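You operate a simulated robot arm through the tools that you are given. There is no shell and no other tool. Be economical: measure what you need, move in short steps, check, and stop when the job is done.

You are at the controls of a simulated robot arm. One attempt, no reset.

Task
Take the brass nut and leave it on top of the brass valve. Put the grey filter from the brown table on top of the book there. Fetch the blank card and set it on the blue table. Take the tent card on the brown table and put it away on the fourth board from the bottom of the grey shelf. Count the filters on the steel table, then put as many of the glass bottles from the steel table on the wooden table. Take the purple basket and put it on the second board from the bottom of the grey shelf. Fetch the tape roll and set it in the brown carton. Open the pellet tray, take the pellet on the steel table and put it away in the inside of the pellet tray, then shut the tray. Put two of the pad boxes from the steel table on the top of the furnace table. Take the mantle card and leave it on top of the clear tub. Any order will do. Set down upright: grey filter, tent card, glass bottle, purple basket, pad box.
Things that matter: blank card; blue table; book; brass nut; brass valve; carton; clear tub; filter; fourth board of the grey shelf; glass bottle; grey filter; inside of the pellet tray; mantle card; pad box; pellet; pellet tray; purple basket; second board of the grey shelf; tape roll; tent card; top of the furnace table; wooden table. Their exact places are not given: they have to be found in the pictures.

It is judged by the outcome, as a careful person would: the job done as asked, and still so three seconds after it is handed in. It fails if anything else is knocked over, pushed out of place, dropped, spilled or broken.

Robot
A 7-joint arm with a two-finger parallel gripper on a trunk, on a base that drives. Base frame: it is fixed to the floor where the robot stands at the start and does not move with it; the origin is under the middle of the robot, x ahead of it, y to its left, z up; the surface under the hand at the start is at about z = 760. Units: mm, rad, N and s.
Its first joint turns from -2.897 to 2.897 rad. Places, roughly: blank card (15x6x7 cm) [1200, 1200, 800]; blue table [4200, -800, 800]; book (15x21x4 cm) [1200, -200, 800]; brass nut (5x6x4 cm) [800, 0, 800]; brass valve (12x7x11 cm) [700, 300, 800]; carton (25x31x11 cm) [600, 2800, 900]; clear tub [500, 4000, 1000]; filter [750, 2000, 1000]; fourth board of the grey shelf [-1700, -1400, 1200]; glass bottle [500, 2500, 1000]; grey filter [750, 250, 750]; inside of the pellet tray [4300, 1300, 800]; mantle card [1250, 4000, 1000]; pad box [750, 3000, 1000]; pellet (3x3x2 cm) [600, 3100, 900]; pellet tray [4300, 1300, 800]; purple basket [500, 2250, 1000]; second board of the grey shelf [-1700, -1400, 500]; tape roll (8x8x3 cm) [1000, 2600, 900]; tent card [1250, 1500, 750]; top of the furnace table (13x55 cm) [2140, 7540, 880]; wooden table [4200, 5100, 800]. Payload 4.4 kg.
Tool frame: the origin (TCP) lies between the finger pads and is the grasp point; the fingertips stand 23 mm ahead of it; z points along the fingers, y is the line along which they close. Largest opening 94 mm; finger width 38, thickness 10; the body of the gripper, 54 by 96 mm, starts 39 mm behind the TCP.
Orientation is told as [roll, pitch, yaw] about the base's x, y, z axes, in that order, counted from this pose: with the fingers straight down and closing along the base's y, the tool's x points along the base's -x, its y along +y and its z along -z.

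Tools
- The arm moves only by the tool move_arm. Its argument "moves" is a list that holds one entry, the list of rows, each a list of 7 numbers: the closure in counts, from 0 (fully open) to 255 (shut), then the shift along the tool's x, y, z in units of 20 mm (1.0 is 20 mm), then the turn, a rotation vector about the tool's x, y, z in units of 4 degrees (1.0 is 4 degrees). In form: [[[claw, tx, ty, tz, ax, ay, az], ...]]. A call has 1 to 12 rows; each row shifts and turns the commanded pose from where the row before left it, along the tool's axes as they then stand. A call with a number of a shift or a turn outside -1 to 1 is refused whole. A row lasts 0.2 s, in which the tool goes at most 50 mm and 0.15 rad; a call with a longer step from one row to the next is refused whole, and so is a gripper value outside its range. A pose out of reach is approached as far as the arm can. The call stops where the force on the tool passes 40 N (or 10 N more than at its start, if that is more) or the arm is blocked; 0.2 s more then pass. The fingers move at their own pace (about 108 mm/s each) and stop on an object; they squeeze with about 29 N. The grip force told is the motor's: it shows also when the fingers shut on nothing. Time passes only in rows, and 0.2 s behind the last, so rows that do not move let the fingers close. It gives the time, the measured TCP pose, the force on the tool (base axes), the opening and the grip force at its end, in the units of the frame above (readings bear some noise), with the torque about the TCP (base axes, N m) and any sound that the robot's microphone picked up.
- Cameras (640 x 400 px; columns grow to the right, rows downward): "scene" is now at [184.4, 243.1, 1459.1]; the picture's right is [0.09, -1.00, 0.00], its down [-0.65, -0.06, -0.76] and it looks along [0.75, 0.07, -0.66] (base axes); focal length 290 px, centre (320, 200). "wrist" rides on the gripper at [86, 16, -75] in the tool frame; the picture's right is [-0.18, 0.98, 0.00], its down [-0.58, -0.11, -0.81] and it looks along [-0.79, -0.15, 0.59] (tool axes); focal length 243 px, centre (320, 200).
- capture(camera): a new picture of that camera. No time passes.
- drive_base(legs): drives the robot by 1 to 6 legs, each [ahead, left, turn to the left] in mm, mm and rad, along the robot's own axes; the way and the turn of a leg run together, so that a leg with both is an arc; at most 1500 mm and 3.142 rad a leg. The arm and the cameras ride along, it lands a little off, and it stops where it bumps. It gives what a move gives.
- turn_head(pan, tilt): turns the head with the scene camera to pan (to the left, within 2.094 rad either way) and tilt (down, from -0.506 to 1.204), counted from straight ahead of the robot. It gives what a move gives.
- locate(camera, pixels): for up to 12 pixels [column, row] of the newest picture of that camera ("zoom" is the newest enlarged one), the place [x, y, z] in the base frame of the surface seen there, good to about 3 mm. No time passes.
- inspect(camera, box): a new picture of the part [left, top, right, bottom] of that camera's present view, enlarged. No time passes.
- sign_off(): hands the job in; it is judged then, once.

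Go step by step. Measure first, check grasps and placings, and put right what went wrong. The budget is 392 turns and 360 pictures, counting those below and the enlarged ones. Unless the task says otherwise, let go and move clear before handing in, and close with one line.

The tools are called after ">>>" as a command line: name --argument value ..., lists and objects as JSON in quotes. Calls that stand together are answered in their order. move_arm: Moves the arm, as the interface text tells. Its arguments: {"type":"object","properties":{"moves":{"type":"array","items":{"type":"array","items":{"type":"array","items":{"type":"number"}}}}},"required":["moves"]} The other tools are called the same way: drive_base (legs) drives the base; turn_head (pan, tilt) turns the head that bears the scene camera; capture (camera) takes a picture; locate (camera, pixels) gives the place of the surface under pixels of a picture; inspect (camera, box) takes an enlarged picture of a part of a camera's view; sign_off () hands the job in.

At the start:

```text
time_s: 0.0
tcp_pos: [541.8, 101.3, 1032.2]
tool_rot: [0.0, 0.001, 0.001]
contact_force: [0.6, 0.5, -0.7]
moment: [0.01, -0.01, -0.02]
grip_width: 93.7
finger_force: 0.1
robot x, y, heading: [-0.8, -1.5, -0.0]
head pan, tilt: [0.087, 0.714]
```

scene: 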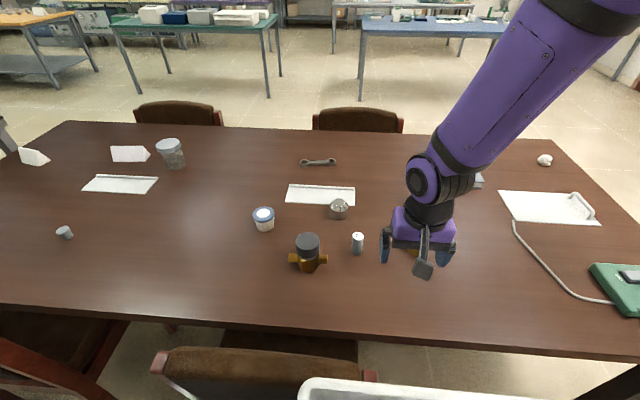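
wrist: 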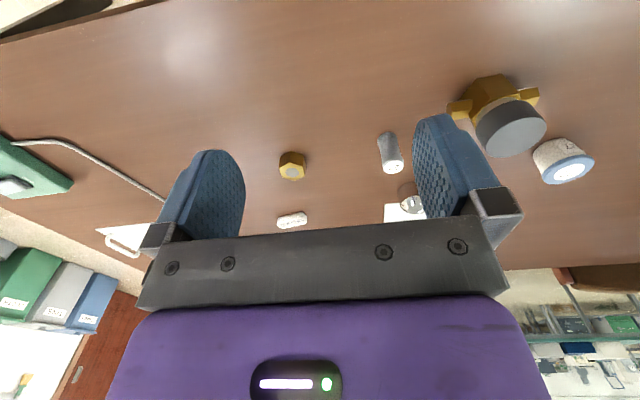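

The scene shows the brown table with the valve near (307,252), a small grey cylinder at (357,243), and cards at (130,153) and (33,156). I'll enlarge and measure.

>>> inspect --camera "scene" --box '[0, 120, 240, 270]'

>>> inspect --camera "scene" --box '[230, 140, 470, 290]'

>>> locate --camera "scene" --pixels '[[130, 153], [33, 157], [65, 232], [357, 237], [307, 240], [263, 213], [339, 205], [170, 145], [416, 252], [480, 180], [318, 162], [545, 159]]'

```text
2.67 times, centred on (120, 195) of scene
```

zoom: 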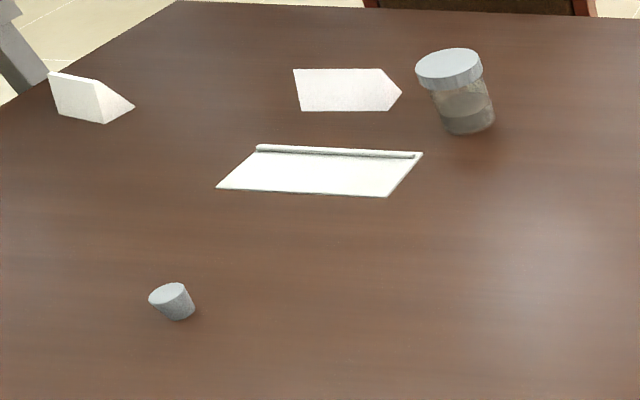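

```text
2.67 times, centred on (350, 215) of scene
```

zoom: 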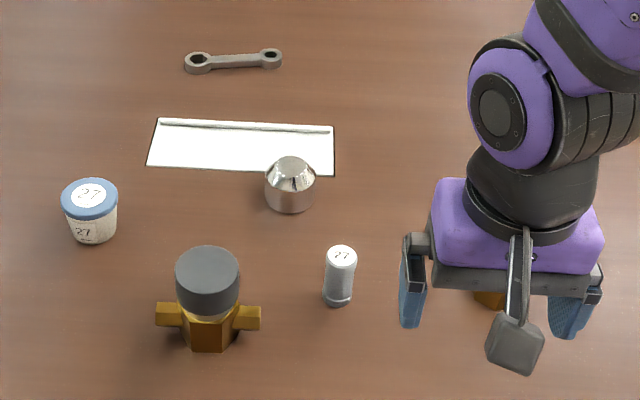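

```text
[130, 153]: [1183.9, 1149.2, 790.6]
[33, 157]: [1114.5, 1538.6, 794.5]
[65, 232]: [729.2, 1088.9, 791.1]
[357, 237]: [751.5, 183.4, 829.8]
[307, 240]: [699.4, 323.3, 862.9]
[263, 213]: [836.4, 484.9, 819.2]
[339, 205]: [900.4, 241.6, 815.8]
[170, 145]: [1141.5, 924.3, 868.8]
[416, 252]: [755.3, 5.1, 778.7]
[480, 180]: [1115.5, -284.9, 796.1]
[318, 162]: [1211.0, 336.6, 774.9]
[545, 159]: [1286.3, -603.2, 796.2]
```

Nut seems to be at scene (414,252), wrist (292,165); the valve is at (307,240) and the labelled cylinder at (357,237). I'll locate more points with the wrist camera.

>>> inspect --camera "wrist" --box '[240, 60, 620, 260]'

>>> locate --camera "wrist" --pixels '[[292, 173], [292, 156], [281, 160], [304, 160], [512, 133], [485, 135], [540, 125], [512, 110], [394, 167], [569, 172], [292, 220]]'

```text
1.68 times, centred on (430, 160) of wrist
```

zoom: 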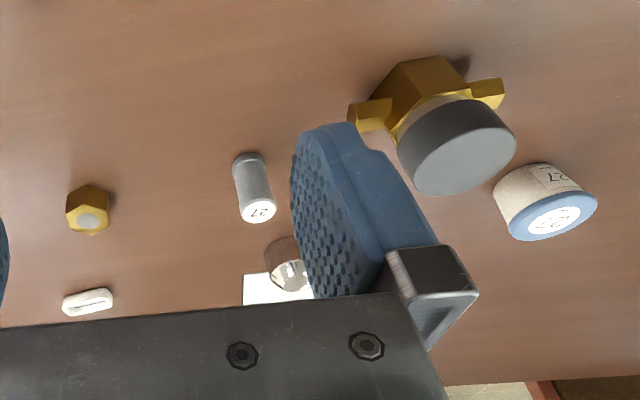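

```text
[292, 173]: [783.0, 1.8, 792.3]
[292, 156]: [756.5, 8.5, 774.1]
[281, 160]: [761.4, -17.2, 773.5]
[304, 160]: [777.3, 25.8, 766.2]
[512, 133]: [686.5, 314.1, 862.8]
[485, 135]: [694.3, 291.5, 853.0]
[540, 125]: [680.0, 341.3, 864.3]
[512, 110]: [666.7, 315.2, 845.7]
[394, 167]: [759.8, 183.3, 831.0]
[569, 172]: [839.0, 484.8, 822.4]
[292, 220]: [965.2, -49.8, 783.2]
```

The nut is about (775, 3) with its top near 795. I'll move over it for a closer look.

>>> move_arm --moves '[[[0, -1, -0.41, 0.5, 0, 0, 0], [0, -1, -0.41, 0.5, 0, 0, 0], [0, -1, -0.41, 0.5, 0, 0, 0], [0, -1, -0.41, 0.5, 0, 0, 0], [0, -1, -0.41, 0.5, 0, 0, 0], [0, -1, -0.41, 0.5, 0, 0, 0], [0, -1, -0.41, 0.5, 0, 0, 0], [0, -1, -0.41, 0.5, 0, 0, 0], [0, -1, -0.41, 0.5, 0, 0, 0], [0, -1, -0.41, 0.5, 0, 0, 0], [0, -1, -0.41, 0.5, 0, 0, 0], [0, -0.65, -0.41, 0.5, 0, 0, 0]]]'

>>> capture --camera "wrist"

```text
time_s: 2.6
tcp_pos: [773.9, 0.5, 910.5]
tool_rot: [0.0, 0.0, -0.002]
contact_force: [-0.6, -0.4, 0.8]
moment: [0.0, -0.03, -0.01]
grip_width: 94.3
finger_force: 0.0
robot x, y, heading: [-2.1, 3.1, 0.003]
head pan, tilt: [0.087, 0.714]
```

```text
354 pictures are left
```

wrist: 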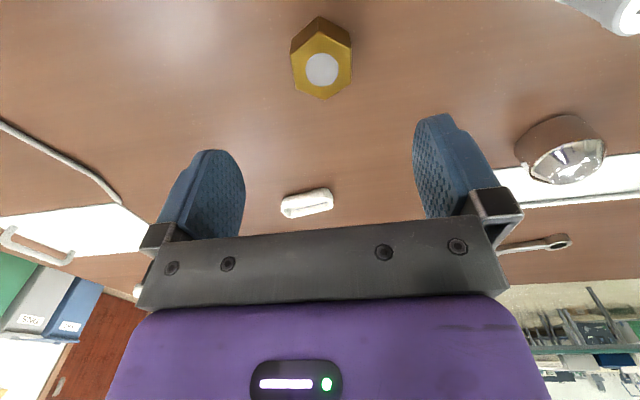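

The nut shows at (321,60), flats facing left and right, so closing along y suits. I'll locate it precisely.

>>> locate --camera "wrist" --pixels '[[322, 70], [292, 62], [350, 56], [320, 36], [320, 97], [294, 85], [351, 78]]'

```text
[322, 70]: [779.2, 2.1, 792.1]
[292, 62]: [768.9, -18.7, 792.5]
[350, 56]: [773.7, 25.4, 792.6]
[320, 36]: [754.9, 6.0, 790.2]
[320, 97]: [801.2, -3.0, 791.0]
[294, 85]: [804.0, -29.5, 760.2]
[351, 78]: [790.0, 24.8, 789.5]
```

The hex is yawed about -0.18 rad, centre (778,2), top at 793. I'll rotate, descend and grip.

>>> move_arm --moves '[[[0, -0.2, 0.08, 0.5, 0, 0, 0.86], [0, 0, 0, 0.8, 0, 0, 0.86], [0, 0, 0, 0.8, 0, 0, 0.86], [0, 0, 0, 1, 0, 0, 0], [0, 0, 0, 1, 0, 0, 0], [0, 0, 0, 1, 0, 0, 0], [0, 0, 0, 1, 0, 0, 0], [255, 0, 0, 0, 0, 0, 0], [255, 0, 0, 0, 0, 0, 0], [255, 0, 0, 0, 0, 0, 0]]]'

>>> capture --camera "wrist"

```text
time_s: 4.8
tcp_pos: [777.6, 3.9, 790.0]
tool_rot: [0.001, 0.0, -0.18]
contact_force: [2.2, -0.3, -0.1]
moment: [-0.04, -0.13, 0.01]
grip_width: 46.6
finger_force: 28.9
robot x, y, heading: [1.1, -1.1, 0.0]
head pan, tilt: [0.087, 0.714]
```

```text
353 pictures are left
```

wrist: 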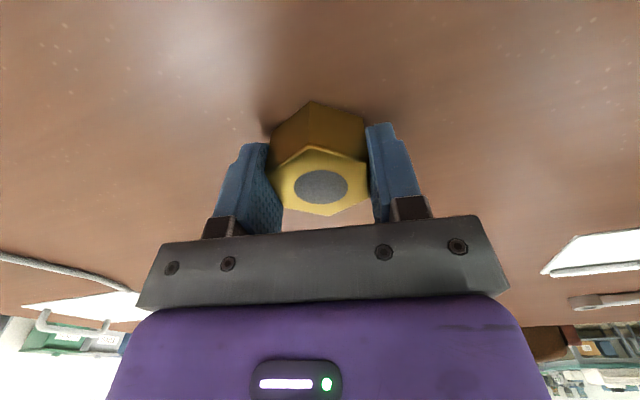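

Nut gripped at 46.6 mm. Lifting and carrying toward the valve.

>>> move_arm --moves '[[[255, 0, 0, -1, 0, 0, 0], [255, 0, 0, -1, 0, 0, -0.86], [255, 0, 0, -1, 0, 0, -0.86], [255, 0, 0, -1, 0, 0, -0.86], [255, 0.8, 1, -0.5, 0, 0, 0], [255, 0.8, 1, -0.5, 0, 0, 0], [255, 0.8, 1, -0.5, 0, 0, 0], [255, 0.8, 1, -0.5, 0, 0, 0], [255, 0.8, 1, -0.5, 0, 0, 0], [255, 0.8, 1, -0.5, 0, 0, 0], [255, 0.8, 1, -0.5, 0, 0, 0], [255, 0.8, 1, -0.5, 0, 0, 0]]]'

>>> move_arm --moves '[[[255, 0, 1, 0, 0, 0, 0], [255, 0, 1, 0, 0, 0, 0], [255, 0, 1, 0, 0, 0, 0], [255, 0, 1, 0, 0, 0, 0], [255, 0, 1, 0, 0, 0, 0], [255, 0, 1, 0, 0, 0, 0], [255, 0, 1, 0, 0, 0, 0]]]'

>>> capture --camera "wrist"

>>> capture --camera "scene"

```text
time_s: 7.4
tcp_pos: [649.8, 163.9, 952.2]
tool_rot: [-0.002, 0.0, -0.001]
contact_force: [1.3, -0.1, -0.1]
moment: [0.03, 0.0, -0.01]
grip_width: 0.0
finger_force: 28.8
robot x, y, heading: [0.1, 3.0, 0.002]
head pan, tilt: [0.087, 0.714]
```

```text
time_s: 9.0
tcp_pos: [649.7, 303.7, 952.1]
tool_rot: [0.0, 0.0, 0.0]
contact_force: [-0.1, -0.4, -0.4]
moment: [0.01, -0.02, 0.02]
grip_width: 0.0
finger_force: 28.8
robot x, y, heading: [1.1, 2.1, -0.006]
head pan, tilt: [0.087, 0.714]
```

```text
352 pictures are left
```

wrist: 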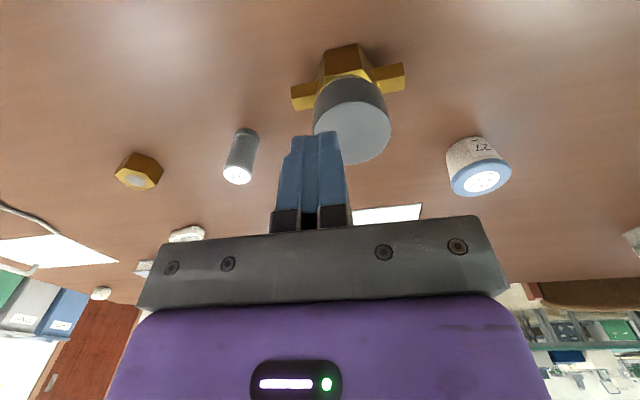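

```text
351 pictures are left
```

scene: 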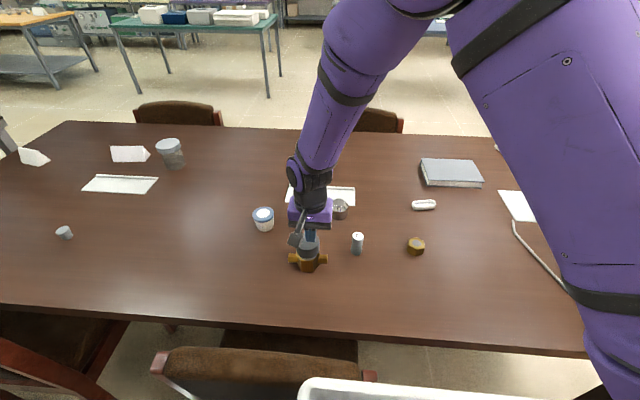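

The nut slipped out (width 0) and it lies at (139,171) in the wrist picture, upright. I'll go back and examine it.

>>> locate --camera "wrist" --pixels '[[137, 180], [117, 168], [158, 185], [200, 120], [352, 130], [315, 125], [390, 130], [350, 98], [360, 162]]'

>>> move_arm --moves '[[[0, -0.4, -1, 0, 0, 0, 0], [0, -0.4, -1, 0, 0, 0, 0], [0, -0.4, -1, 0, 0, 0, 0], [0, -0.4, -1, 0, 0, 0, 0], [0, -0.4, -1, 0, 0, 0, 0], [0, -0.4, -1, 0, 0, 0, 0], [0, -0.4, -1, 0, 0, 0, 0], [0, -0.4, -1, 0, 0, 0, 0], [0, -0.4, -1, 0.2, 0, 0, 0], [0, -0.4, -1, 0.2, 0, 0, 0], [0, -0.4, -1, 0.2, 0, 0, 0], [0, -0.4, -1, 0.2, 0, 0, 0]]]'

>>> move_arm --moves '[[[0, 0, -1, 0.3, 0, 0, 0], [0, 0, -1, 0.5, 0, 0, 0], [0, 0, -1, 0.5, 0, 0, 0]]]'

>>> inspect --camera "wrist" --box '[200, 0, 440, 150]'

```text
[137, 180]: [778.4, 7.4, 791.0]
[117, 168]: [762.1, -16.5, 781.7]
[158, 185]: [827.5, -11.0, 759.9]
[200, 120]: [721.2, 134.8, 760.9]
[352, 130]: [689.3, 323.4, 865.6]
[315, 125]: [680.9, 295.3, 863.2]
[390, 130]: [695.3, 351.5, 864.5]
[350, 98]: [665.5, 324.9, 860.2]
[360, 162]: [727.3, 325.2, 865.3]
```

```text
time_s: 11.6
tcp_pos: [745.8, 63.8, 935.1]
tool_rot: [0.0, 0.0, -0.001]
contact_force: [-0.1, 0.0, -0.2]
moment: [-0.01, -0.02, 0.01]
grip_width: 94.0
finger_force: 0.0
robot x, y, heading: [-1.3, 1.1, 0.001]
head pan, tilt: [0.087, 0.714]
```

```text
time_s: 12.4
tcp_pos: [747.1, 5.5, 906.1]
tool_rot: [-0.001, 0.0, 0.0]
contact_force: [-0.3, 1.1, 0.4]
moment: [-0.09, -0.07, -0.01]
grip_width: 93.9
finger_force: 0.1
robot x, y, heading: [-2.9, 3.1, -0.001]
head pan, tilt: [0.087, 0.714]
```

```text
2.67 times, centred on (320, 75) of wrist
```

zoom: 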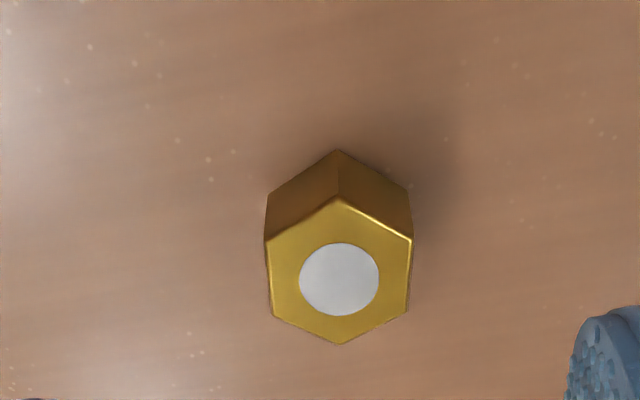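

The nut is upright in about the same place. I'll locate it and regrip, lower and slower.

>>> locate --camera "zoom" --pixels '[[340, 275], [338, 200], [340, 340], [268, 243], [410, 240], [275, 312], [407, 308]]'

```text
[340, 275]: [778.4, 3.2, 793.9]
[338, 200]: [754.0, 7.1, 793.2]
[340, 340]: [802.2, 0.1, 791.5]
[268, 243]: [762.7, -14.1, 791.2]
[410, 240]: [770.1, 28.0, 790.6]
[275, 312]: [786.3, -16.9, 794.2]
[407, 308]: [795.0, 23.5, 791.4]
```

Regripping at z≈784, then a slow lift.

>>> move_arm --moves '[[[0, -0.8, -0.09, 0.5, 0, 0, 0], [0, -0.77, 0, 0.8, 0, 0, 0.8], [0, 0, 0, 0.8, 0, 0, 0.8], [0, 0, 0, 1, 0, 0, 0.8], [0, 0, 0, 1, 0, 0, 0], [0, 0, 0, 1, 0, 0, 0], [0, 0, 0, 0.7, 0, 0, 0], [0, 0, 0, 0.3, 0, 0, 0]]]'

>>> move_arm --moves '[[[255, 0, 0, 0, 0, 0, 0], [255, 0, 0, 0, 0, 0, 0], [255, 0, 0, 0, 0, 0, 0], [255, 0, 0, 0, 0, 0, 0], [255, 0, 0, 0, 0, 0, 0], [255, 0, 0, -0.1, 0, 0, 0], [255, 0, 0, -0.2, 0, 0, 0], [255, 0, 0, -0.3, 0, 0, 0], [255, 0, 0, -0.3, 0, 0, 0], [255, 0, 0, -0.3, 0, 0, 0], [255, 0, 0, -0.3, 0, 0, 0]]]'

>>> capture --camera "wrist"

```text
time_s: 14.2
tcp_pos: [776.6, 2.9, 787.9]
tool_rot: [0.0, 0.001, -0.167]
contact_force: [-0.5, -0.5, 0.4]
moment: [0.04, -0.02, 0.0]
grip_width: 94.1
finger_force: 0.0
robot x, y, heading: [-0.4, -0.5, 0.001]
head pan, tilt: [0.087, 0.714]
```

```text
time_s: 16.6
tcp_pos: [778.2, 2.0, 816.0]
tool_rot: [0.0, 0.001, -0.167]
contact_force: [-1.2, -0.3, -4.5]
moment: [0.02, -0.02, -0.04]
grip_width: 46.6
finger_force: 28.8
robot x, y, heading: [0.2, -3.9, -0.0]
head pan, tilt: [0.087, 0.714]
```

```text
349 pictures are left
```

wrist: 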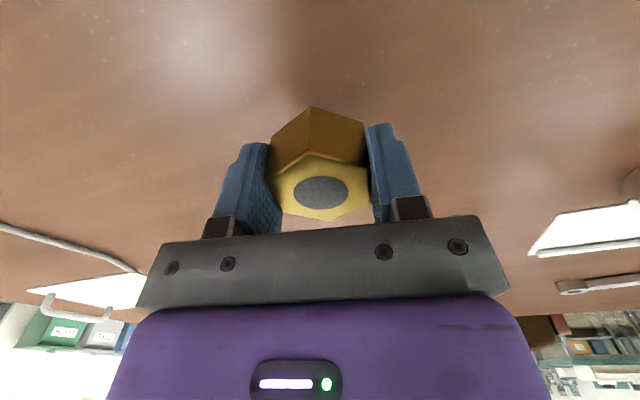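

It holds this time. I'll go on gently at half speed.

>>> move_arm --moves '[[[255, 0, 0, -0.3, 0, 0, 0], [255, 0, 0, -0.4, 0, 0, 0], [255, 0, 0, -0.4, 0, 0, 0], [255, 0, 0, -0.4, 0, 0, 0], [255, 0, 0, -0.4, 0, 0, 0], [255, 0, 0, -0.4, 0, 0, 0], [255, 0, 0, -0.4, 0, 0, 0], [255, 0, 0, -0.4, 0, 0, 0], [255, 0, 0, -0.4, 0, 0, 0], [255, 0, 0, -0.4, 0, 0, 0], [255, 0, 0, -0.4, 0, 0, 0], [255, 0, 0, -0.2, 0, 0, 0]]]'

>>> move_arm --moves '[[[255, 0.1, 0.2, 0, 0, 0, 0], [255, 0.2, 0.4, 0, 0, 0, 0], [255, 0.25, 0.55, 0, 0, 0, 0], [255, 0.25, 0.55, 0, 0, 0, 0], [255, 0.25, 0.55, 0, 0, 0, 0], [255, 0.25, 0.55, 0, 0, 0, 0], [255, 0.25, 0.55, 0, 0, 0, 0], [255, 0.25, 0.55, 0, 0, 0, 0], [255, 0.25, 0.55, 0, 0, 0, 0], [255, 0.25, 0.55, 0, 0, 0, 0], [255, 0.25, 0.55, 0, 0, 0, 0], [255, 0.25, 0.55, 0, 0, 0, 0]]]'

>>> move_arm --moves '[[[255, 0.25, 0.55, 0, 0, 0, 0], [255, 0.25, 0.55, 0, 0, 0, 0], [255, 0.25, 0.55, 0, 0, 0, 0], [255, 0.25, 0.55, 0, 0, 0, 0], [255, 0.25, 0.55, 0, 0, 0, 0], [255, 0.25, 0.55, 0, 0, 0, 0], [255, 0.25, 0.55, 0, 0, 0, 0], [255, 0.25, 0.55, 0, 0, 0, 0], [255, 0.25, 0.55, 0, 0, 0, 0], [255, 0.25, 0.55, 0, 0, 0, 0], [255, 0.25, 0.55, 0, 0, 0, 0], [255, 0.25, 0.55, 0, 0, 0, 0]]]'

>>> capture --camera "wrist"

```text
time_s: 19.2
tcp_pos: [776.3, 1.4, 906.9]
tool_rot: [0.0, -0.001, -0.169]
contact_force: [0.3, 0.2, -4.7]
moment: [0.01, 0.01, 0.03]
grip_width: 46.8
finger_force: 29.3
robot x, y, heading: [-4.2, -0.2, 0.002]
head pan, tilt: [0.087, 0.714]
```

```text
time_s: 21.8
tcp_pos: [742.3, 130.4, 905.6]
tool_rot: [0.0, 0.0, -0.171]
contact_force: [0.2, 0.9, -4.8]
moment: [-0.02, 0.03, -0.02]
grip_width: 46.4
finger_force: 28.5
robot x, y, heading: [0.4, -2.4, -0.002]
head pan, tilt: [0.087, 0.714]
```

```text
time_s: 24.4
tcp_pos: [705.3, 271.3, 906.9]
tool_rot: [0.001, 0.0, -0.171]
contact_force: [0.6, -1.4, -3.9]
moment: [0.0, 0.01, 0.01]
grip_width: 46.5
finger_force: 28.4
robot x, y, heading: [-0.6, 1.3, -0.003]
head pan, tilt: [0.087, 0.714]
```

```text
348 pictures are left
```

wrist: 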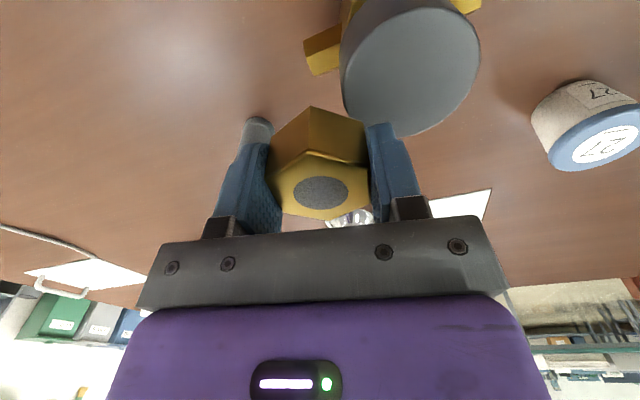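

Nut still held; the knob's top is at (410,60). I'll measure it here.

>>> locate --camera "wrist" --pixels '[[410, 65], [346, 60], [475, 50], [405, 130], [420, 15], [360, 100], [460, 100], [320, 190]]'

```text
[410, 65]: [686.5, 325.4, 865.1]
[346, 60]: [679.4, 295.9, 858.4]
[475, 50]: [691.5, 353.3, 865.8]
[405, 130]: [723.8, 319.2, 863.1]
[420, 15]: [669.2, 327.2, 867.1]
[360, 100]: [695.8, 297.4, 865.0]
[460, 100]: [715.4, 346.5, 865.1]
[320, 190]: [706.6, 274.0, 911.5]
```

Knob centre (697,323), top 865. Moving over it and lowering gently.

>>> move_arm --moves '[[[255, 0.1, 0.3, 0, 0, 0, 0], [255, 0.15, 0.5, 0, 0, 0, 0], [255, 0.2, 0.5, 0, 0, 0, 0], [255, 0.2, 0.5, 0, 0, 0, 0], [255, 0.15, 0.4, 0, 0, 0, 0], [255, 0.05, 0.28, 0, 0, 0, 0], [255, 0, 0, 0, 0, 0, 0], [255, 0, 0, 0.2, 0, 0, 0], [255, 0, 0, 0.2, 0, 0, 0], [255, 0, 0, 0.15, 0, 0, 0]]]'

>>> capture --camera "wrist"

```text
time_s: 26.6
tcp_pos: [697.1, 323.0, 897.2]
tool_rot: [-0.002, -0.002, -0.169]
contact_force: [-0.5, 0.5, -4.0]
moment: [-0.03, 0.01, 0.02]
grip_width: 46.8
finger_force: 29.5
robot x, y, heading: [1.2, -1.9, -0.001]
head pan, tilt: [0.087, 0.714]
```

```text
347 pictures are left
```

wrist: 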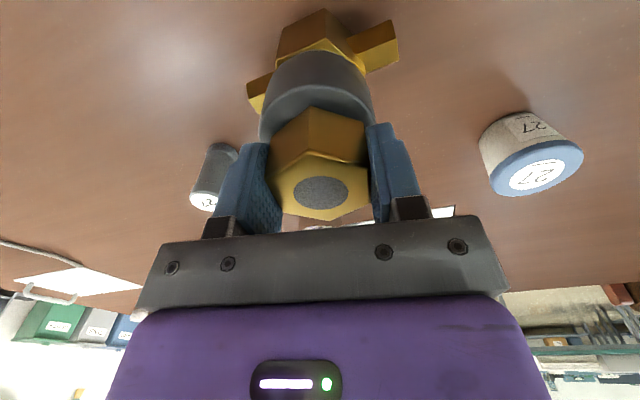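

Aligned. Lowering in small steps, watching the force.

>>> move_arm --moves '[[[255, 0, 0, 0.1, 0, 0, 0], [255, 0, 0, 0.1, 0, 0, 0], [255, 0, 0, 0, 0, 0, 0]]]'

```text
time_s: 27.4
tcp_pos: [697.1, 323.4, 891.3]
tool_rot: [0.0, 0.0, -0.167]
contact_force: [0.5, 0.2, -3.5]
moment: [0.02, 0.03, -0.01]
grip_width: 46.6
finger_force: 28.5
robot x, y, heading: [-0.1, 2.7, 0.002]
head pan, tilt: [0.087, 0.714]
```

>>> move_arm --moves '[[[255, 0, 0, 0.07, 0, 0, 0], [255, 0, 0, 0, 0, 0, 0]]]'

```text
time_s: 28.0
tcp_pos: [697.0, 324.1, 891.1]
tool_rot: [0.003, -0.002, -0.167]
contact_force: [-2.5, -2.3, 14.9]
moment: [-0.35, 0.25, -0.03]
grip_width: 46.7
finger_force: 29.0
robot x, y, heading: [-1.1, 1.0, 0.002]
head pan, tilt: [0.087, 0.714]
```

Contact felt (+15 N). Opening and rising.

>>> move_arm --moves '[[[255, 0, 0, -0.03, 0, 0, 0], [110, 0, 0, 0, 0, 0, 0], [80, 0, 0, 0, 0, 0, 0], [60, 0, 0, -0.3, 0, 0, 0], [60, 0, 0, -0.7, 0, 0, 0], [60, 0, 0, -1, 0, 0, 0], [0, 0, 0, -1, 0, 0, 0], [0, 0, 0, -1, 0, 0, 0]]]'

>>> capture --camera "wrist"

>>> capture --camera "scene"

```text
time_s: 29.8
tcp_pos: [695.7, 322.2, 970.5]
tool_rot: [-0.001, 0.001, -0.169]
contact_force: [-0.4, -0.2, -0.3]
moment: [-0.03, 0.01, 0.03]
grip_width: 94.0
finger_force: 0.1
robot x, y, heading: [-2.2, 1.9, -0.001]
head pan, tilt: [0.087, 0.714]
```

```text
346 pictures are left
```

wrist: 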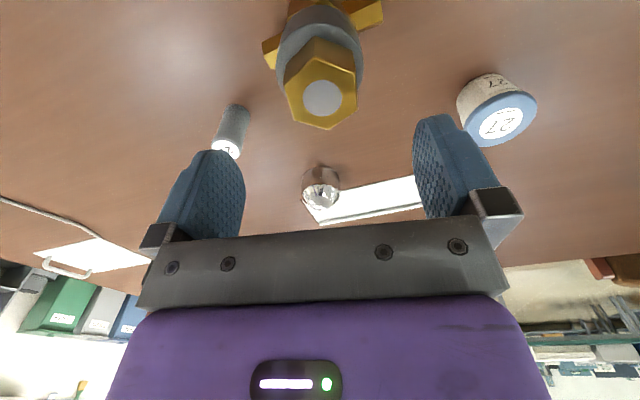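

```text
345 pictures are left
```

scene: 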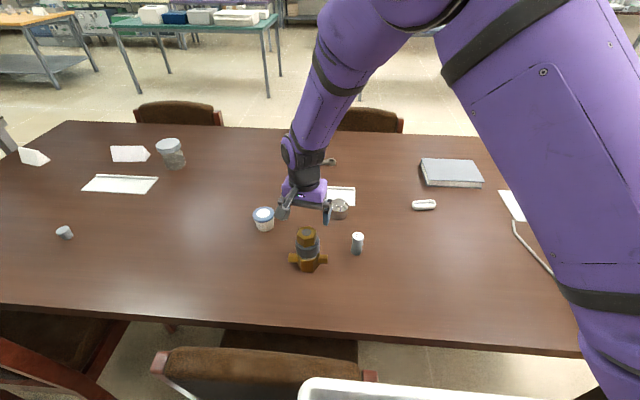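

Nut sits on the valve. Now I measure the grey filter, the book, and the near table edge and chairs.

>>> locate --camera "scene" --pixels '[[357, 236], [357, 253], [422, 160], [475, 160], [483, 186], [428, 184], [300, 330], [500, 352], [260, 370], [450, 390], [270, 352], [70, 340]]'

>>> inspect --camera "wrist" --box '[180, 80, 300, 155]'

>>> turn_head --pan -0.3 --tilt 1.1

>>> capture --camera "scene"

```text
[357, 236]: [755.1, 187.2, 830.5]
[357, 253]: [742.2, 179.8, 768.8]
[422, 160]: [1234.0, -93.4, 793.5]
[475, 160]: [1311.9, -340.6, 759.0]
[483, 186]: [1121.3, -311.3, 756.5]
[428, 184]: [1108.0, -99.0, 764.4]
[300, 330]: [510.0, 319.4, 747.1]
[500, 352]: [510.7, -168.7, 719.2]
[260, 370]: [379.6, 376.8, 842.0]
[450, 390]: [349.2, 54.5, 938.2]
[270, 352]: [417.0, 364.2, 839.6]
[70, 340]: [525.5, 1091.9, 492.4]
```

```text
5.33 times, centred on (240, 118) of wrist
```

zoom: 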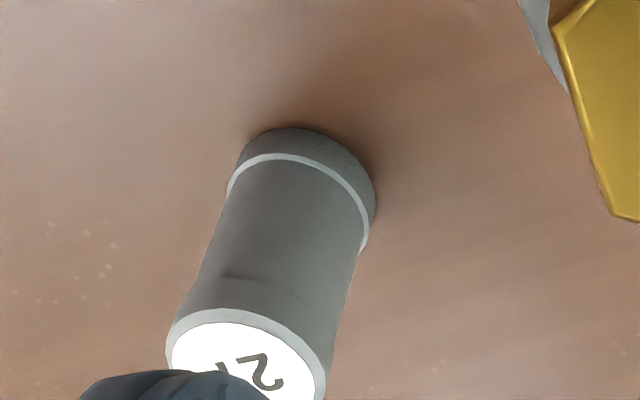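

```text
time_s: 30.7
tcp_pos: [695.7, 322.3, 971.0]
tool_rot: [0.001, 0.0, -0.168]
contact_force: [-0.1, 0.3, 0.4]
moment: [0.0, -0.01, 0.01]
grip_width: 93.9
finger_force: 0.1
robot x, y, heading: [1.4, 2.2, -0.003]
head pan, tilt: [-0.3, 1.1]
```

```text
343 pictures are left
```

scene: 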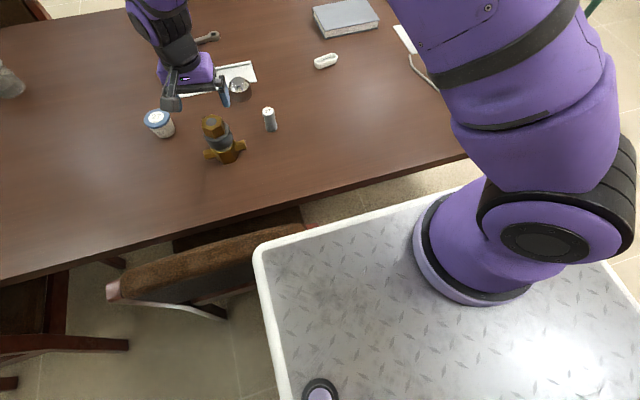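

Checking the tray (robot deck) corners and their height relative to the table.

>>> locate --camera "scene" --pixels '[[260, 250], [300, 235], [370, 215], [460, 188], [280, 390], [320, 393], [462, 158], [360, 190], [205, 220], [115, 285], [170, 320], [80, 345]]'

>>> turn_head --pan -1.2 --tilt 0.7

>>> capture --camera "scene"

>>> turn_head --pan -1.9 --tilt 0.5

>>> capture --camera "scene"

>>> turn_head --pan 1.0 --tilt 0.4

>>> capture --camera "scene"

>>> turn_head --pan 2.0 --tilt 0.4

>>> capture --camera "scene"

>>> turn_head --pan 0.1 --tilt 0.2

>>> capture --camera "scene"

```text
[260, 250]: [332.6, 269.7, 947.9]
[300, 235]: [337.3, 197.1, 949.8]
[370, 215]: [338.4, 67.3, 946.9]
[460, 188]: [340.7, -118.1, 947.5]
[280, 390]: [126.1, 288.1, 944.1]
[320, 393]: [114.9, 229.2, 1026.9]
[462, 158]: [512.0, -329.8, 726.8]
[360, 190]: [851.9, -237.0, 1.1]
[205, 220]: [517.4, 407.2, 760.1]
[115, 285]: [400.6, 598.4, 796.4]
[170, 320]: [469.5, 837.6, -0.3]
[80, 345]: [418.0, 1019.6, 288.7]
```

```text
time_s: 31.9
tcp_pos: [696.1, 322.5, 970.3]
tool_rot: [-0.001, 0.001, -0.169]
contact_force: [0.1, 0.6, -0.3]
moment: [0.0, 0.02, -0.07]
grip_width: 94.2
finger_force: 0.0
robot x, y, heading: [-1.2, 0.9, -0.002]
head pan, tilt: [-1.201, 0.7]
```

```text
342 pictures are left
```

scene: 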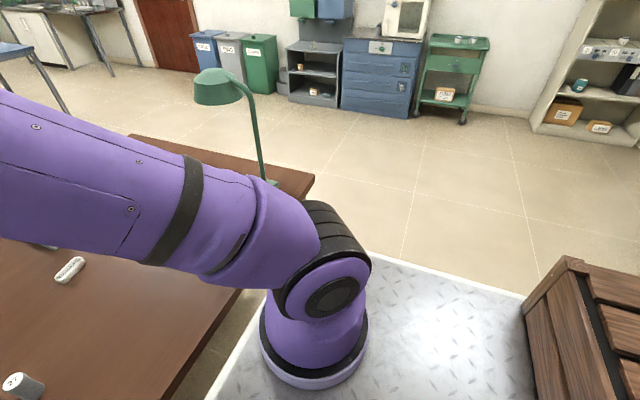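

```text
time_s: 32.9
tcp_pos: [697.0, 322.2, 971.0]
tool_rot: [-0.002, 0.001, -0.168]
contact_force: [-0.2, 0.9, -0.3]
moment: [0.0, -0.01, 0.0]
grip_width: 93.9
finger_force: 0.1
robot x, y, heading: [2.4, -1.2, 0.001]
head pan, tilt: [-1.901, 0.499]
```

```text
341 pictures are left
```

scene: 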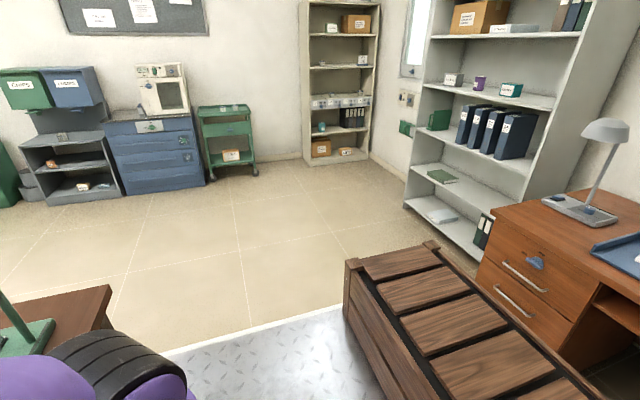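

```text
time_s: 35.5
tcp_pos: [696.3, 321.6, 970.9]
tool_rot: [0.001, 0.0, -0.166]
contact_force: [-0.2, -0.2, -0.1]
moment: [-0.01, -0.01, -0.04]
grip_width: 94.0
finger_force: 0.1
robot x, y, heading: [1.8, 1.2, 0.0]
head pan, tilt: [1.0, 0.4]
```

```text
340 pictures are left
```

scene: 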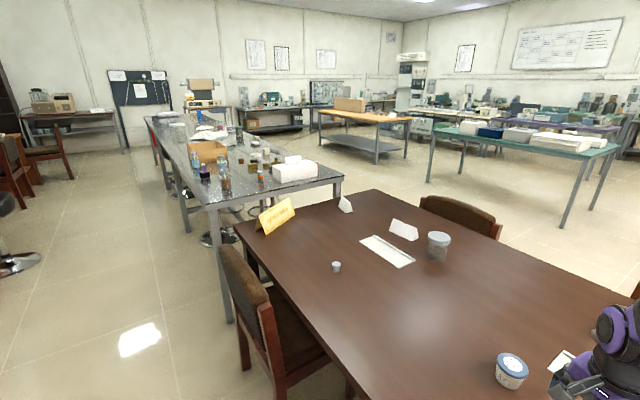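

```text
time_s: 36.7
tcp_pos: [695.5, 322.8, 970.3]
tool_rot: [0.001, 0.001, -0.168]
contact_force: [0.1, 0.6, 0.2]
moment: [0.03, 0.03, 0.0]
grip_width: 94.0
finger_force: 0.1
robot x, y, heading: [-2.0, -1.2, -0.002]
head pan, tilt: [2.0, 0.4]
```

```text
339 pictures are left
```

scene: 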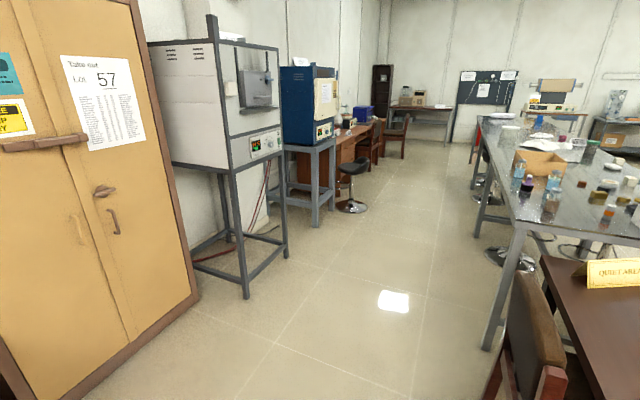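

```text
time_s: 38.6
tcp_pos: [696.0, 321.8, 971.9]
tool_rot: [-0.001, 0.0, -0.167]
contact_force: [-0.3, -0.3, 0.4]
moment: [-0.02, 0.02, -0.02]
grip_width: 93.9
finger_force: 0.1
robot x, y, heading: [0.9, 1.0, -0.0]
head pan, tilt: [0.099, 0.201]
```

```text
338 pictures are left
```

scene: 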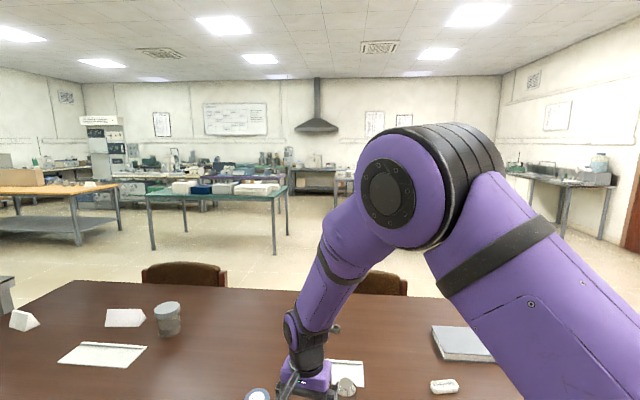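

The room is mapped: grey shelf at rear right, steel table at left. The grey filter stands at about (757,184); I go above it and grip it.

>>> move_arm --moves '[[[0, 0, 0, 0, 0, 0, -0.8], [0, 0, 0, 0, 0, 0, -0.8], [0, 0, 0, 0, 0, 0, -0.8], [0, -0.4, -1, 0, 0, 0, 0], [0, -0.4, -1, 0, 0, 0, 0], [0, -0.4, -1, 0, 0, 0, 0], [0, -0.45, -1, 0.5, 0, 0, 0], [0, -0.45, -1, 0.5, 0, 0, 0], [0, -0.45, -1, 0.8, 0, 0, 0], [0, -0.45, -0.9, 0.8, 0, 0, 0]]]'

>>> capture --camera "wrist"

>>> locate --camera "scene" --pixels '[[436, 330], [480, 327], [440, 358], [150, 275], [222, 272], [400, 278], [345, 275], [480, 300], [20, 320], [125, 317]]'

```text
time_s: 40.8
tcp_pos: [757.3, 186.0, 917.3]
tool_rot: [-0.001, -0.001, 0.0]
contact_force: [-0.6, 0.3, 0.1]
moment: [-0.01, -0.01, -0.03]
grip_width: 93.9
finger_force: 0.0
robot x, y, heading: [0.3, 1.8, 0.004]
head pan, tilt: [0.099, 0.201]
```

```text
337 pictures are left
```

wrist: 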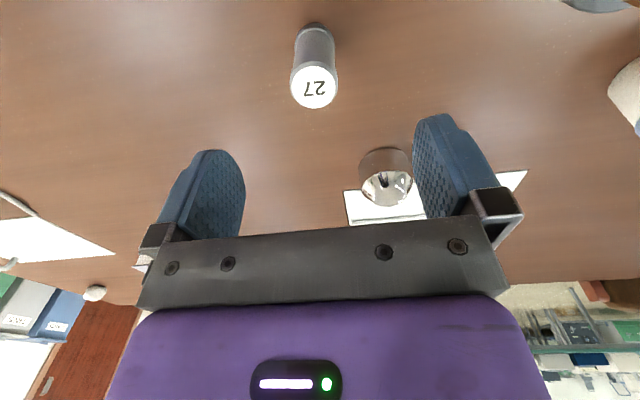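

```text
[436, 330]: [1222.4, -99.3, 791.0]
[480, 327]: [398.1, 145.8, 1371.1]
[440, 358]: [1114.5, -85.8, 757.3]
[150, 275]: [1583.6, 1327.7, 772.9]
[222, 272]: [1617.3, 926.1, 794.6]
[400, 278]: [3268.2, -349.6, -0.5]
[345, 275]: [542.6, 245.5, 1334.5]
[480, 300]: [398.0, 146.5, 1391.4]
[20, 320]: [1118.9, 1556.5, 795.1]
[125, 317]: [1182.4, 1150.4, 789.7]
```

>>> locate --camera "wrist" --pixels '[[314, 88], [294, 88], [336, 88], [314, 106], [314, 70]]'

```text
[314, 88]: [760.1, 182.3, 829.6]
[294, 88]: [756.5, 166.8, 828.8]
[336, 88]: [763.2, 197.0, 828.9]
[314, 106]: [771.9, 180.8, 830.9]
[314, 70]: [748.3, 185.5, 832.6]
```

Filter centre (760,182.5), top 830. Descending and gripping at z≈808.

>>> move_arm --moves '[[[0, -0.13, -0.17, 0, 0, 0, 0], [0, 0, 0, 1, 0, 0, 0], [0, 0, 0, 1, 0, 0, 0], [0, 0, 0, 1, 0, 0, 0], [0, 0, 0, 1, 0, 0, 0], [0, 0, 0, 1, 0, 0, 0], [0, 0, 0, 0.5, 0, 0, 0], [255, 0, 0, 0, 0, 0, 0], [255, 0, 0, 0, 0, 0, 0], [255, 0, 0, 0, 0, 0, 0], [255, 0, 0, 0, 0, 0, 0], [255, 0, 0, 0, 0, 0, 0]]]'

>>> move_arm --moves '[[[255, 0, 0, -0.1, 0, 0, 0], [255, 0, 0, -0.3, 0, 0, 0], [255, 0, 0, -0.4, 0, 0, 0], [255, 0, 0, -0.5, 0, 0, 0], [255, 0, 0, -0.5, 0, 0, 0], [255, 0, 0, -0.5, 0, 0, 0], [255, 0, 0, -0.5, 0, 0, 0], [255, 0, 0, -0.5, 0, 0, 0], [255, 0, 0, -0.5, 0, 0, 0], [255, 0, 0, -0.5, 0, 0, 0], [255, 0, 0, -0.5, 0, 0, 0], [255, 0, 0, -0.3, 0, 0, 0]]]'

>>> capture --camera "wrist"

```text
time_s: 43.4
tcp_pos: [759.3, 182.9, 810.6]
tool_rot: [0.001, 0.0, 0.0]
contact_force: [0.2, 0.3, -0.4]
moment: [-0.02, -0.01, 0.0]
grip_width: 33.4
finger_force: 28.7
robot x, y, heading: [-5.5, -1.2, 0.001]
head pan, tilt: [0.099, 0.201]
```

```text
time_s: 46.0
tcp_pos: [759.8, 181.4, 909.8]
tool_rot: [0.0, 0.0, -0.001]
contact_force: [0.1, 0.8, -0.7]
moment: [0.01, 0.02, -0.02]
grip_width: 33.4
finger_force: 29.1
robot x, y, heading: [-2.3, -0.1, -0.003]
head pan, tilt: [0.099, 0.201]
```

```text
336 pictures are left
```

wrist: 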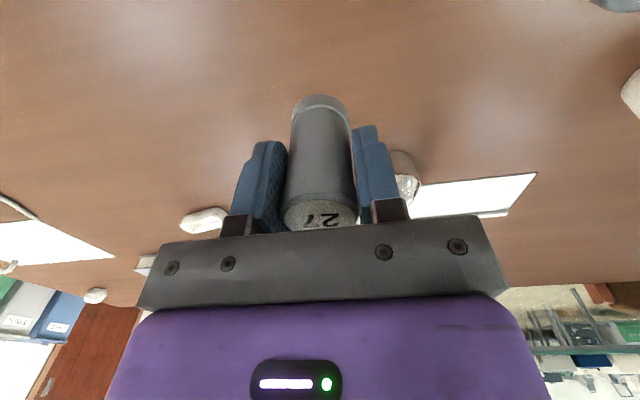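

Filter is held at 33.4 mm. Before driving right I check the wooden crate and the floor to my right.

>>> turn_head --pan -1.6 --tilt 0.9

>>> capture --camera "scene"

```text
time_s: 47.7
tcp_pos: [759.3, 180.5, 909.6]
tool_rot: [0.001, 0.0, 0.0]
contact_force: [0.2, 0.9, -0.2]
moment: [0.0, 0.0, 0.0]
grip_width: 33.5
finger_force: 28.6
robot x, y, heading: [-2.2, 0.5, -0.004]
head pan, tilt: [-1.6, 0.901]
```

```text
335 pictures are left
```

scene: 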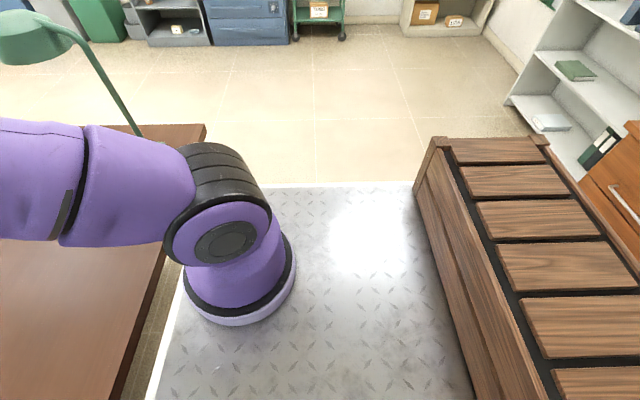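

>>> locate --camera "scene" --pixels '[[435, 142], [545, 140], [470, 390], [416, 190], [300, 188], [195, 330], [350, 130], [200, 128], [150, 390], [540, 190], [595, 270], [185, 150]]'

```text
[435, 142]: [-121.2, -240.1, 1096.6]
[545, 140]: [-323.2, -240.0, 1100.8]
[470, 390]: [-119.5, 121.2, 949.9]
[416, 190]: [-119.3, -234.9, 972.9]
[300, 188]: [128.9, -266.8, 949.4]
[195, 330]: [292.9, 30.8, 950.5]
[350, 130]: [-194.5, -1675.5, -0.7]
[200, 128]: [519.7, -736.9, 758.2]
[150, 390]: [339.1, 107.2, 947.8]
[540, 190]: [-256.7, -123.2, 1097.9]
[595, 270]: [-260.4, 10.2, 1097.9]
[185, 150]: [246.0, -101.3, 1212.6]
```

The crate is on my own deck; the right side is free. I check the green lamp's position for an approach from the table's right end.

>>> turn_head --pan -0.95 --tilt 0.55

>>> capture --camera "scene"

```text
time_s: 48.8
tcp_pos: [760.1, 181.5, 909.9]
tool_rot: [-0.001, -0.001, 0.0]
contact_force: [0.1, -1.0, -1.2]
moment: [0.04, -0.02, -0.01]
grip_width: 33.2
finger_force: 29.0
robot x, y, heading: [-1.3, -1.5, -0.004]
head pan, tilt: [-0.949, 0.55]
```

```text
334 pictures are left
```

scene: 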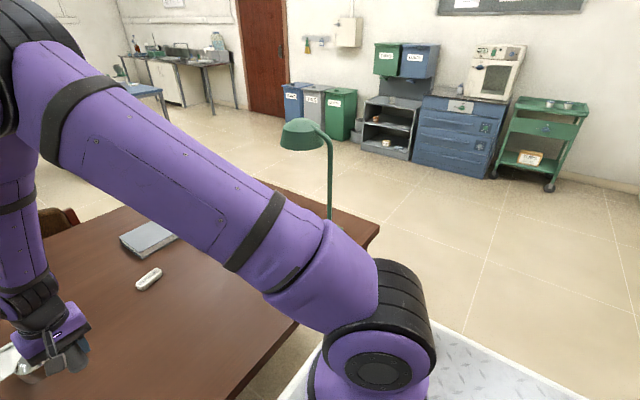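

>>> locate --camera "scene" --pixels '[[300, 125], [283, 145], [322, 140], [330, 200], [275, 188], [375, 228], [75, 215], [385, 160], [500, 185], [400, 220]]'

```text
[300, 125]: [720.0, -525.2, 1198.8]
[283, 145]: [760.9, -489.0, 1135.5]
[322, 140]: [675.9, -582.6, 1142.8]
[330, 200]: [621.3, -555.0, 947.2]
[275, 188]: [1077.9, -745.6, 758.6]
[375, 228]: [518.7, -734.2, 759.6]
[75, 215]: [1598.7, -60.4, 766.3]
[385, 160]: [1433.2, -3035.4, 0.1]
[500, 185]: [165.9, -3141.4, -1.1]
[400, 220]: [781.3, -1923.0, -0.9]
```

Lamp stands at x 620–790, y −490…−600, so I'll go around by the right end. First retract the arm.

>>> move_arm --moves '[[[255, 0.3, 0, -0.2, 0, 0, 0], [255, 0.6, 0, -0.3, 0, 0, 0], [255, 0.9, 0, -0.3, 0, 0, 0], [255, 0.9, 0, -0.3, 0, 0, 0], [255, 0.9, 0, -0.3, 0, 0, 0], [255, 0.9, 0, -0.3, 0, 0, 0], [255, 0.9, 0, -0.3, 0, 0, 0], [255, 0.9, 0, -0.3, 0, 0, 0], [255, 0.9, 0, -0.3, 0, 0, 0], [255, 0.9, 0, -0.3, 0, 0, 0], [255, 0.9, 0, 0, 0, 0, 0], [255, 0.5, 0, 0, 0, 0, 0]]]'

>>> drive_base --legs '[[-190, 0, 0], [0, -1300, 0]]'

>>> turn_head --pan 0.0 --tilt 0.5

>>> capture --camera "scene"

```text
time_s: 51.4
tcp_pos: [569.5, 180.9, 969.2]
tool_rot: [0.0, -0.001, -0.001]
contact_force: [0.1, -0.2, -1.2]
moment: [-0.02, 0.02, 0.0]
grip_width: 33.4
finger_force: 29.5
robot x, y, heading: [-0.1, -0.4, 0.003]
head pan, tilt: [-0.949, 0.55]
```

```text
time_s: 59.0
tcp_pos: [378.7, -1093.5, 967.8]
tool_rot: [0.0, -0.002, 0.004]
contact_force: [-0.1, -0.2, -1.2]
moment: [0.0, 0.0, -0.04]
grip_width: 33.3
finger_force: 29.0
robot x, y, heading: [-188.6, -1276.0, 0.005]
head pan, tilt: [-0.949, 0.55]
```

```text
time_s: 60.2
tcp_pos: [379.2, -1093.9, 969.1]
tool_rot: [0.001, -0.001, 0.004]
contact_force: [-0.3, -0.9, -0.6]
moment: [0.03, 0.0, 0.01]
grip_width: 33.4
finger_force: 28.8
robot x, y, heading: [-189.2, -1277.0, -0.001]
head pan, tilt: [0.0, 0.499]
```

```text
333 pictures are left
```

scene: 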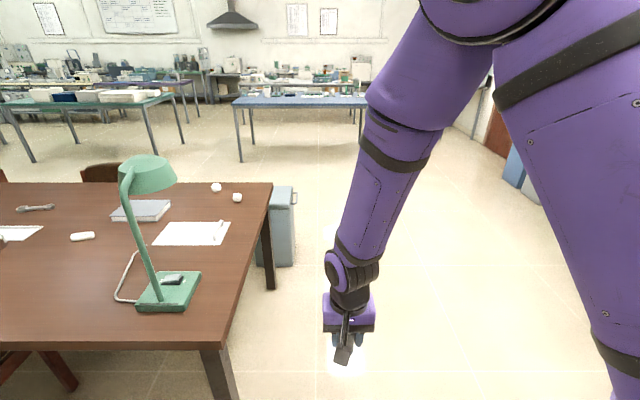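

There's a grey bin at (280,230) by the table's far right corner; locate it.

>>> locate --camera "scene" --pixels '[[282, 190], [270, 262], [292, 262], [290, 200], [272, 184], [245, 280], [120, 215], [168, 203], [237, 197], [228, 225], [155, 238]]'

```text
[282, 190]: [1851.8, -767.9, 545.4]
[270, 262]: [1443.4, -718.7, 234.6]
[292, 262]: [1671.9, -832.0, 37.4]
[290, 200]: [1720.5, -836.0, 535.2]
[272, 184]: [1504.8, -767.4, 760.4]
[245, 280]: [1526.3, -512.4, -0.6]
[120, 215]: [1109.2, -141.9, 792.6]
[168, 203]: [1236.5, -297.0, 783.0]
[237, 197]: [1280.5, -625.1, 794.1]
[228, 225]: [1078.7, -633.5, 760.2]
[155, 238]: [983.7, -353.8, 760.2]
```

Path is free. Driving ahead, turning left to face +y, then approaching the table's end.

>>> drive_base --legs '[[1370, 0, 0], [0, 0, 1.571], [120, 0, 0]]'

>>> turn_head --pan 0.0 --tilt 0.75

>>> capture --camera "scene"

```text
time_s: 71.6
tcp_pos: [990.4, -572.7, 967.3]
tool_rot: [0.001, 0.001, 1.567]
contact_force: [-0.2, 0.8, -0.5]
moment: [0.0, -0.02, -0.01]
grip_width: 33.2
finger_force: 29.3
robot x, y, heading: [1170.4, -1139.8, 1.566]
head pan, tilt: [0.0, 0.499]
```

```text
time_s: 72.4
tcp_pos: [990.4, -572.1, 968.8]
tool_rot: [0.0, 0.001, 1.566]
contact_force: [-1.5, -0.3, -1.0]
moment: [0.05, 0.0, -0.01]
grip_width: 33.4
finger_force: 29.5
robot x, y, heading: [1171.5, -1141.0, 1.565]
head pan, tilt: [0.0, 0.75]
```

```text
332 pictures are left
```

scene: 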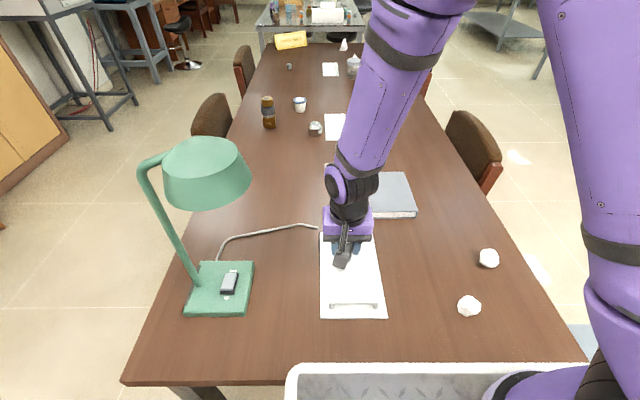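

The book shows at (392,192). Locate its top.

>>> locate --camera "scene" --pixels '[[392, 192], [375, 208], [412, 208], [404, 174], [380, 175], [395, 212]]'

```text
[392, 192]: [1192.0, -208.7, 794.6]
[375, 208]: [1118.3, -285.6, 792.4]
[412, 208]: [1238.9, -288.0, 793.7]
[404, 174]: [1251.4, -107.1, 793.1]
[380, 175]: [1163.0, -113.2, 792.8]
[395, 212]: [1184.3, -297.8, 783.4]
```

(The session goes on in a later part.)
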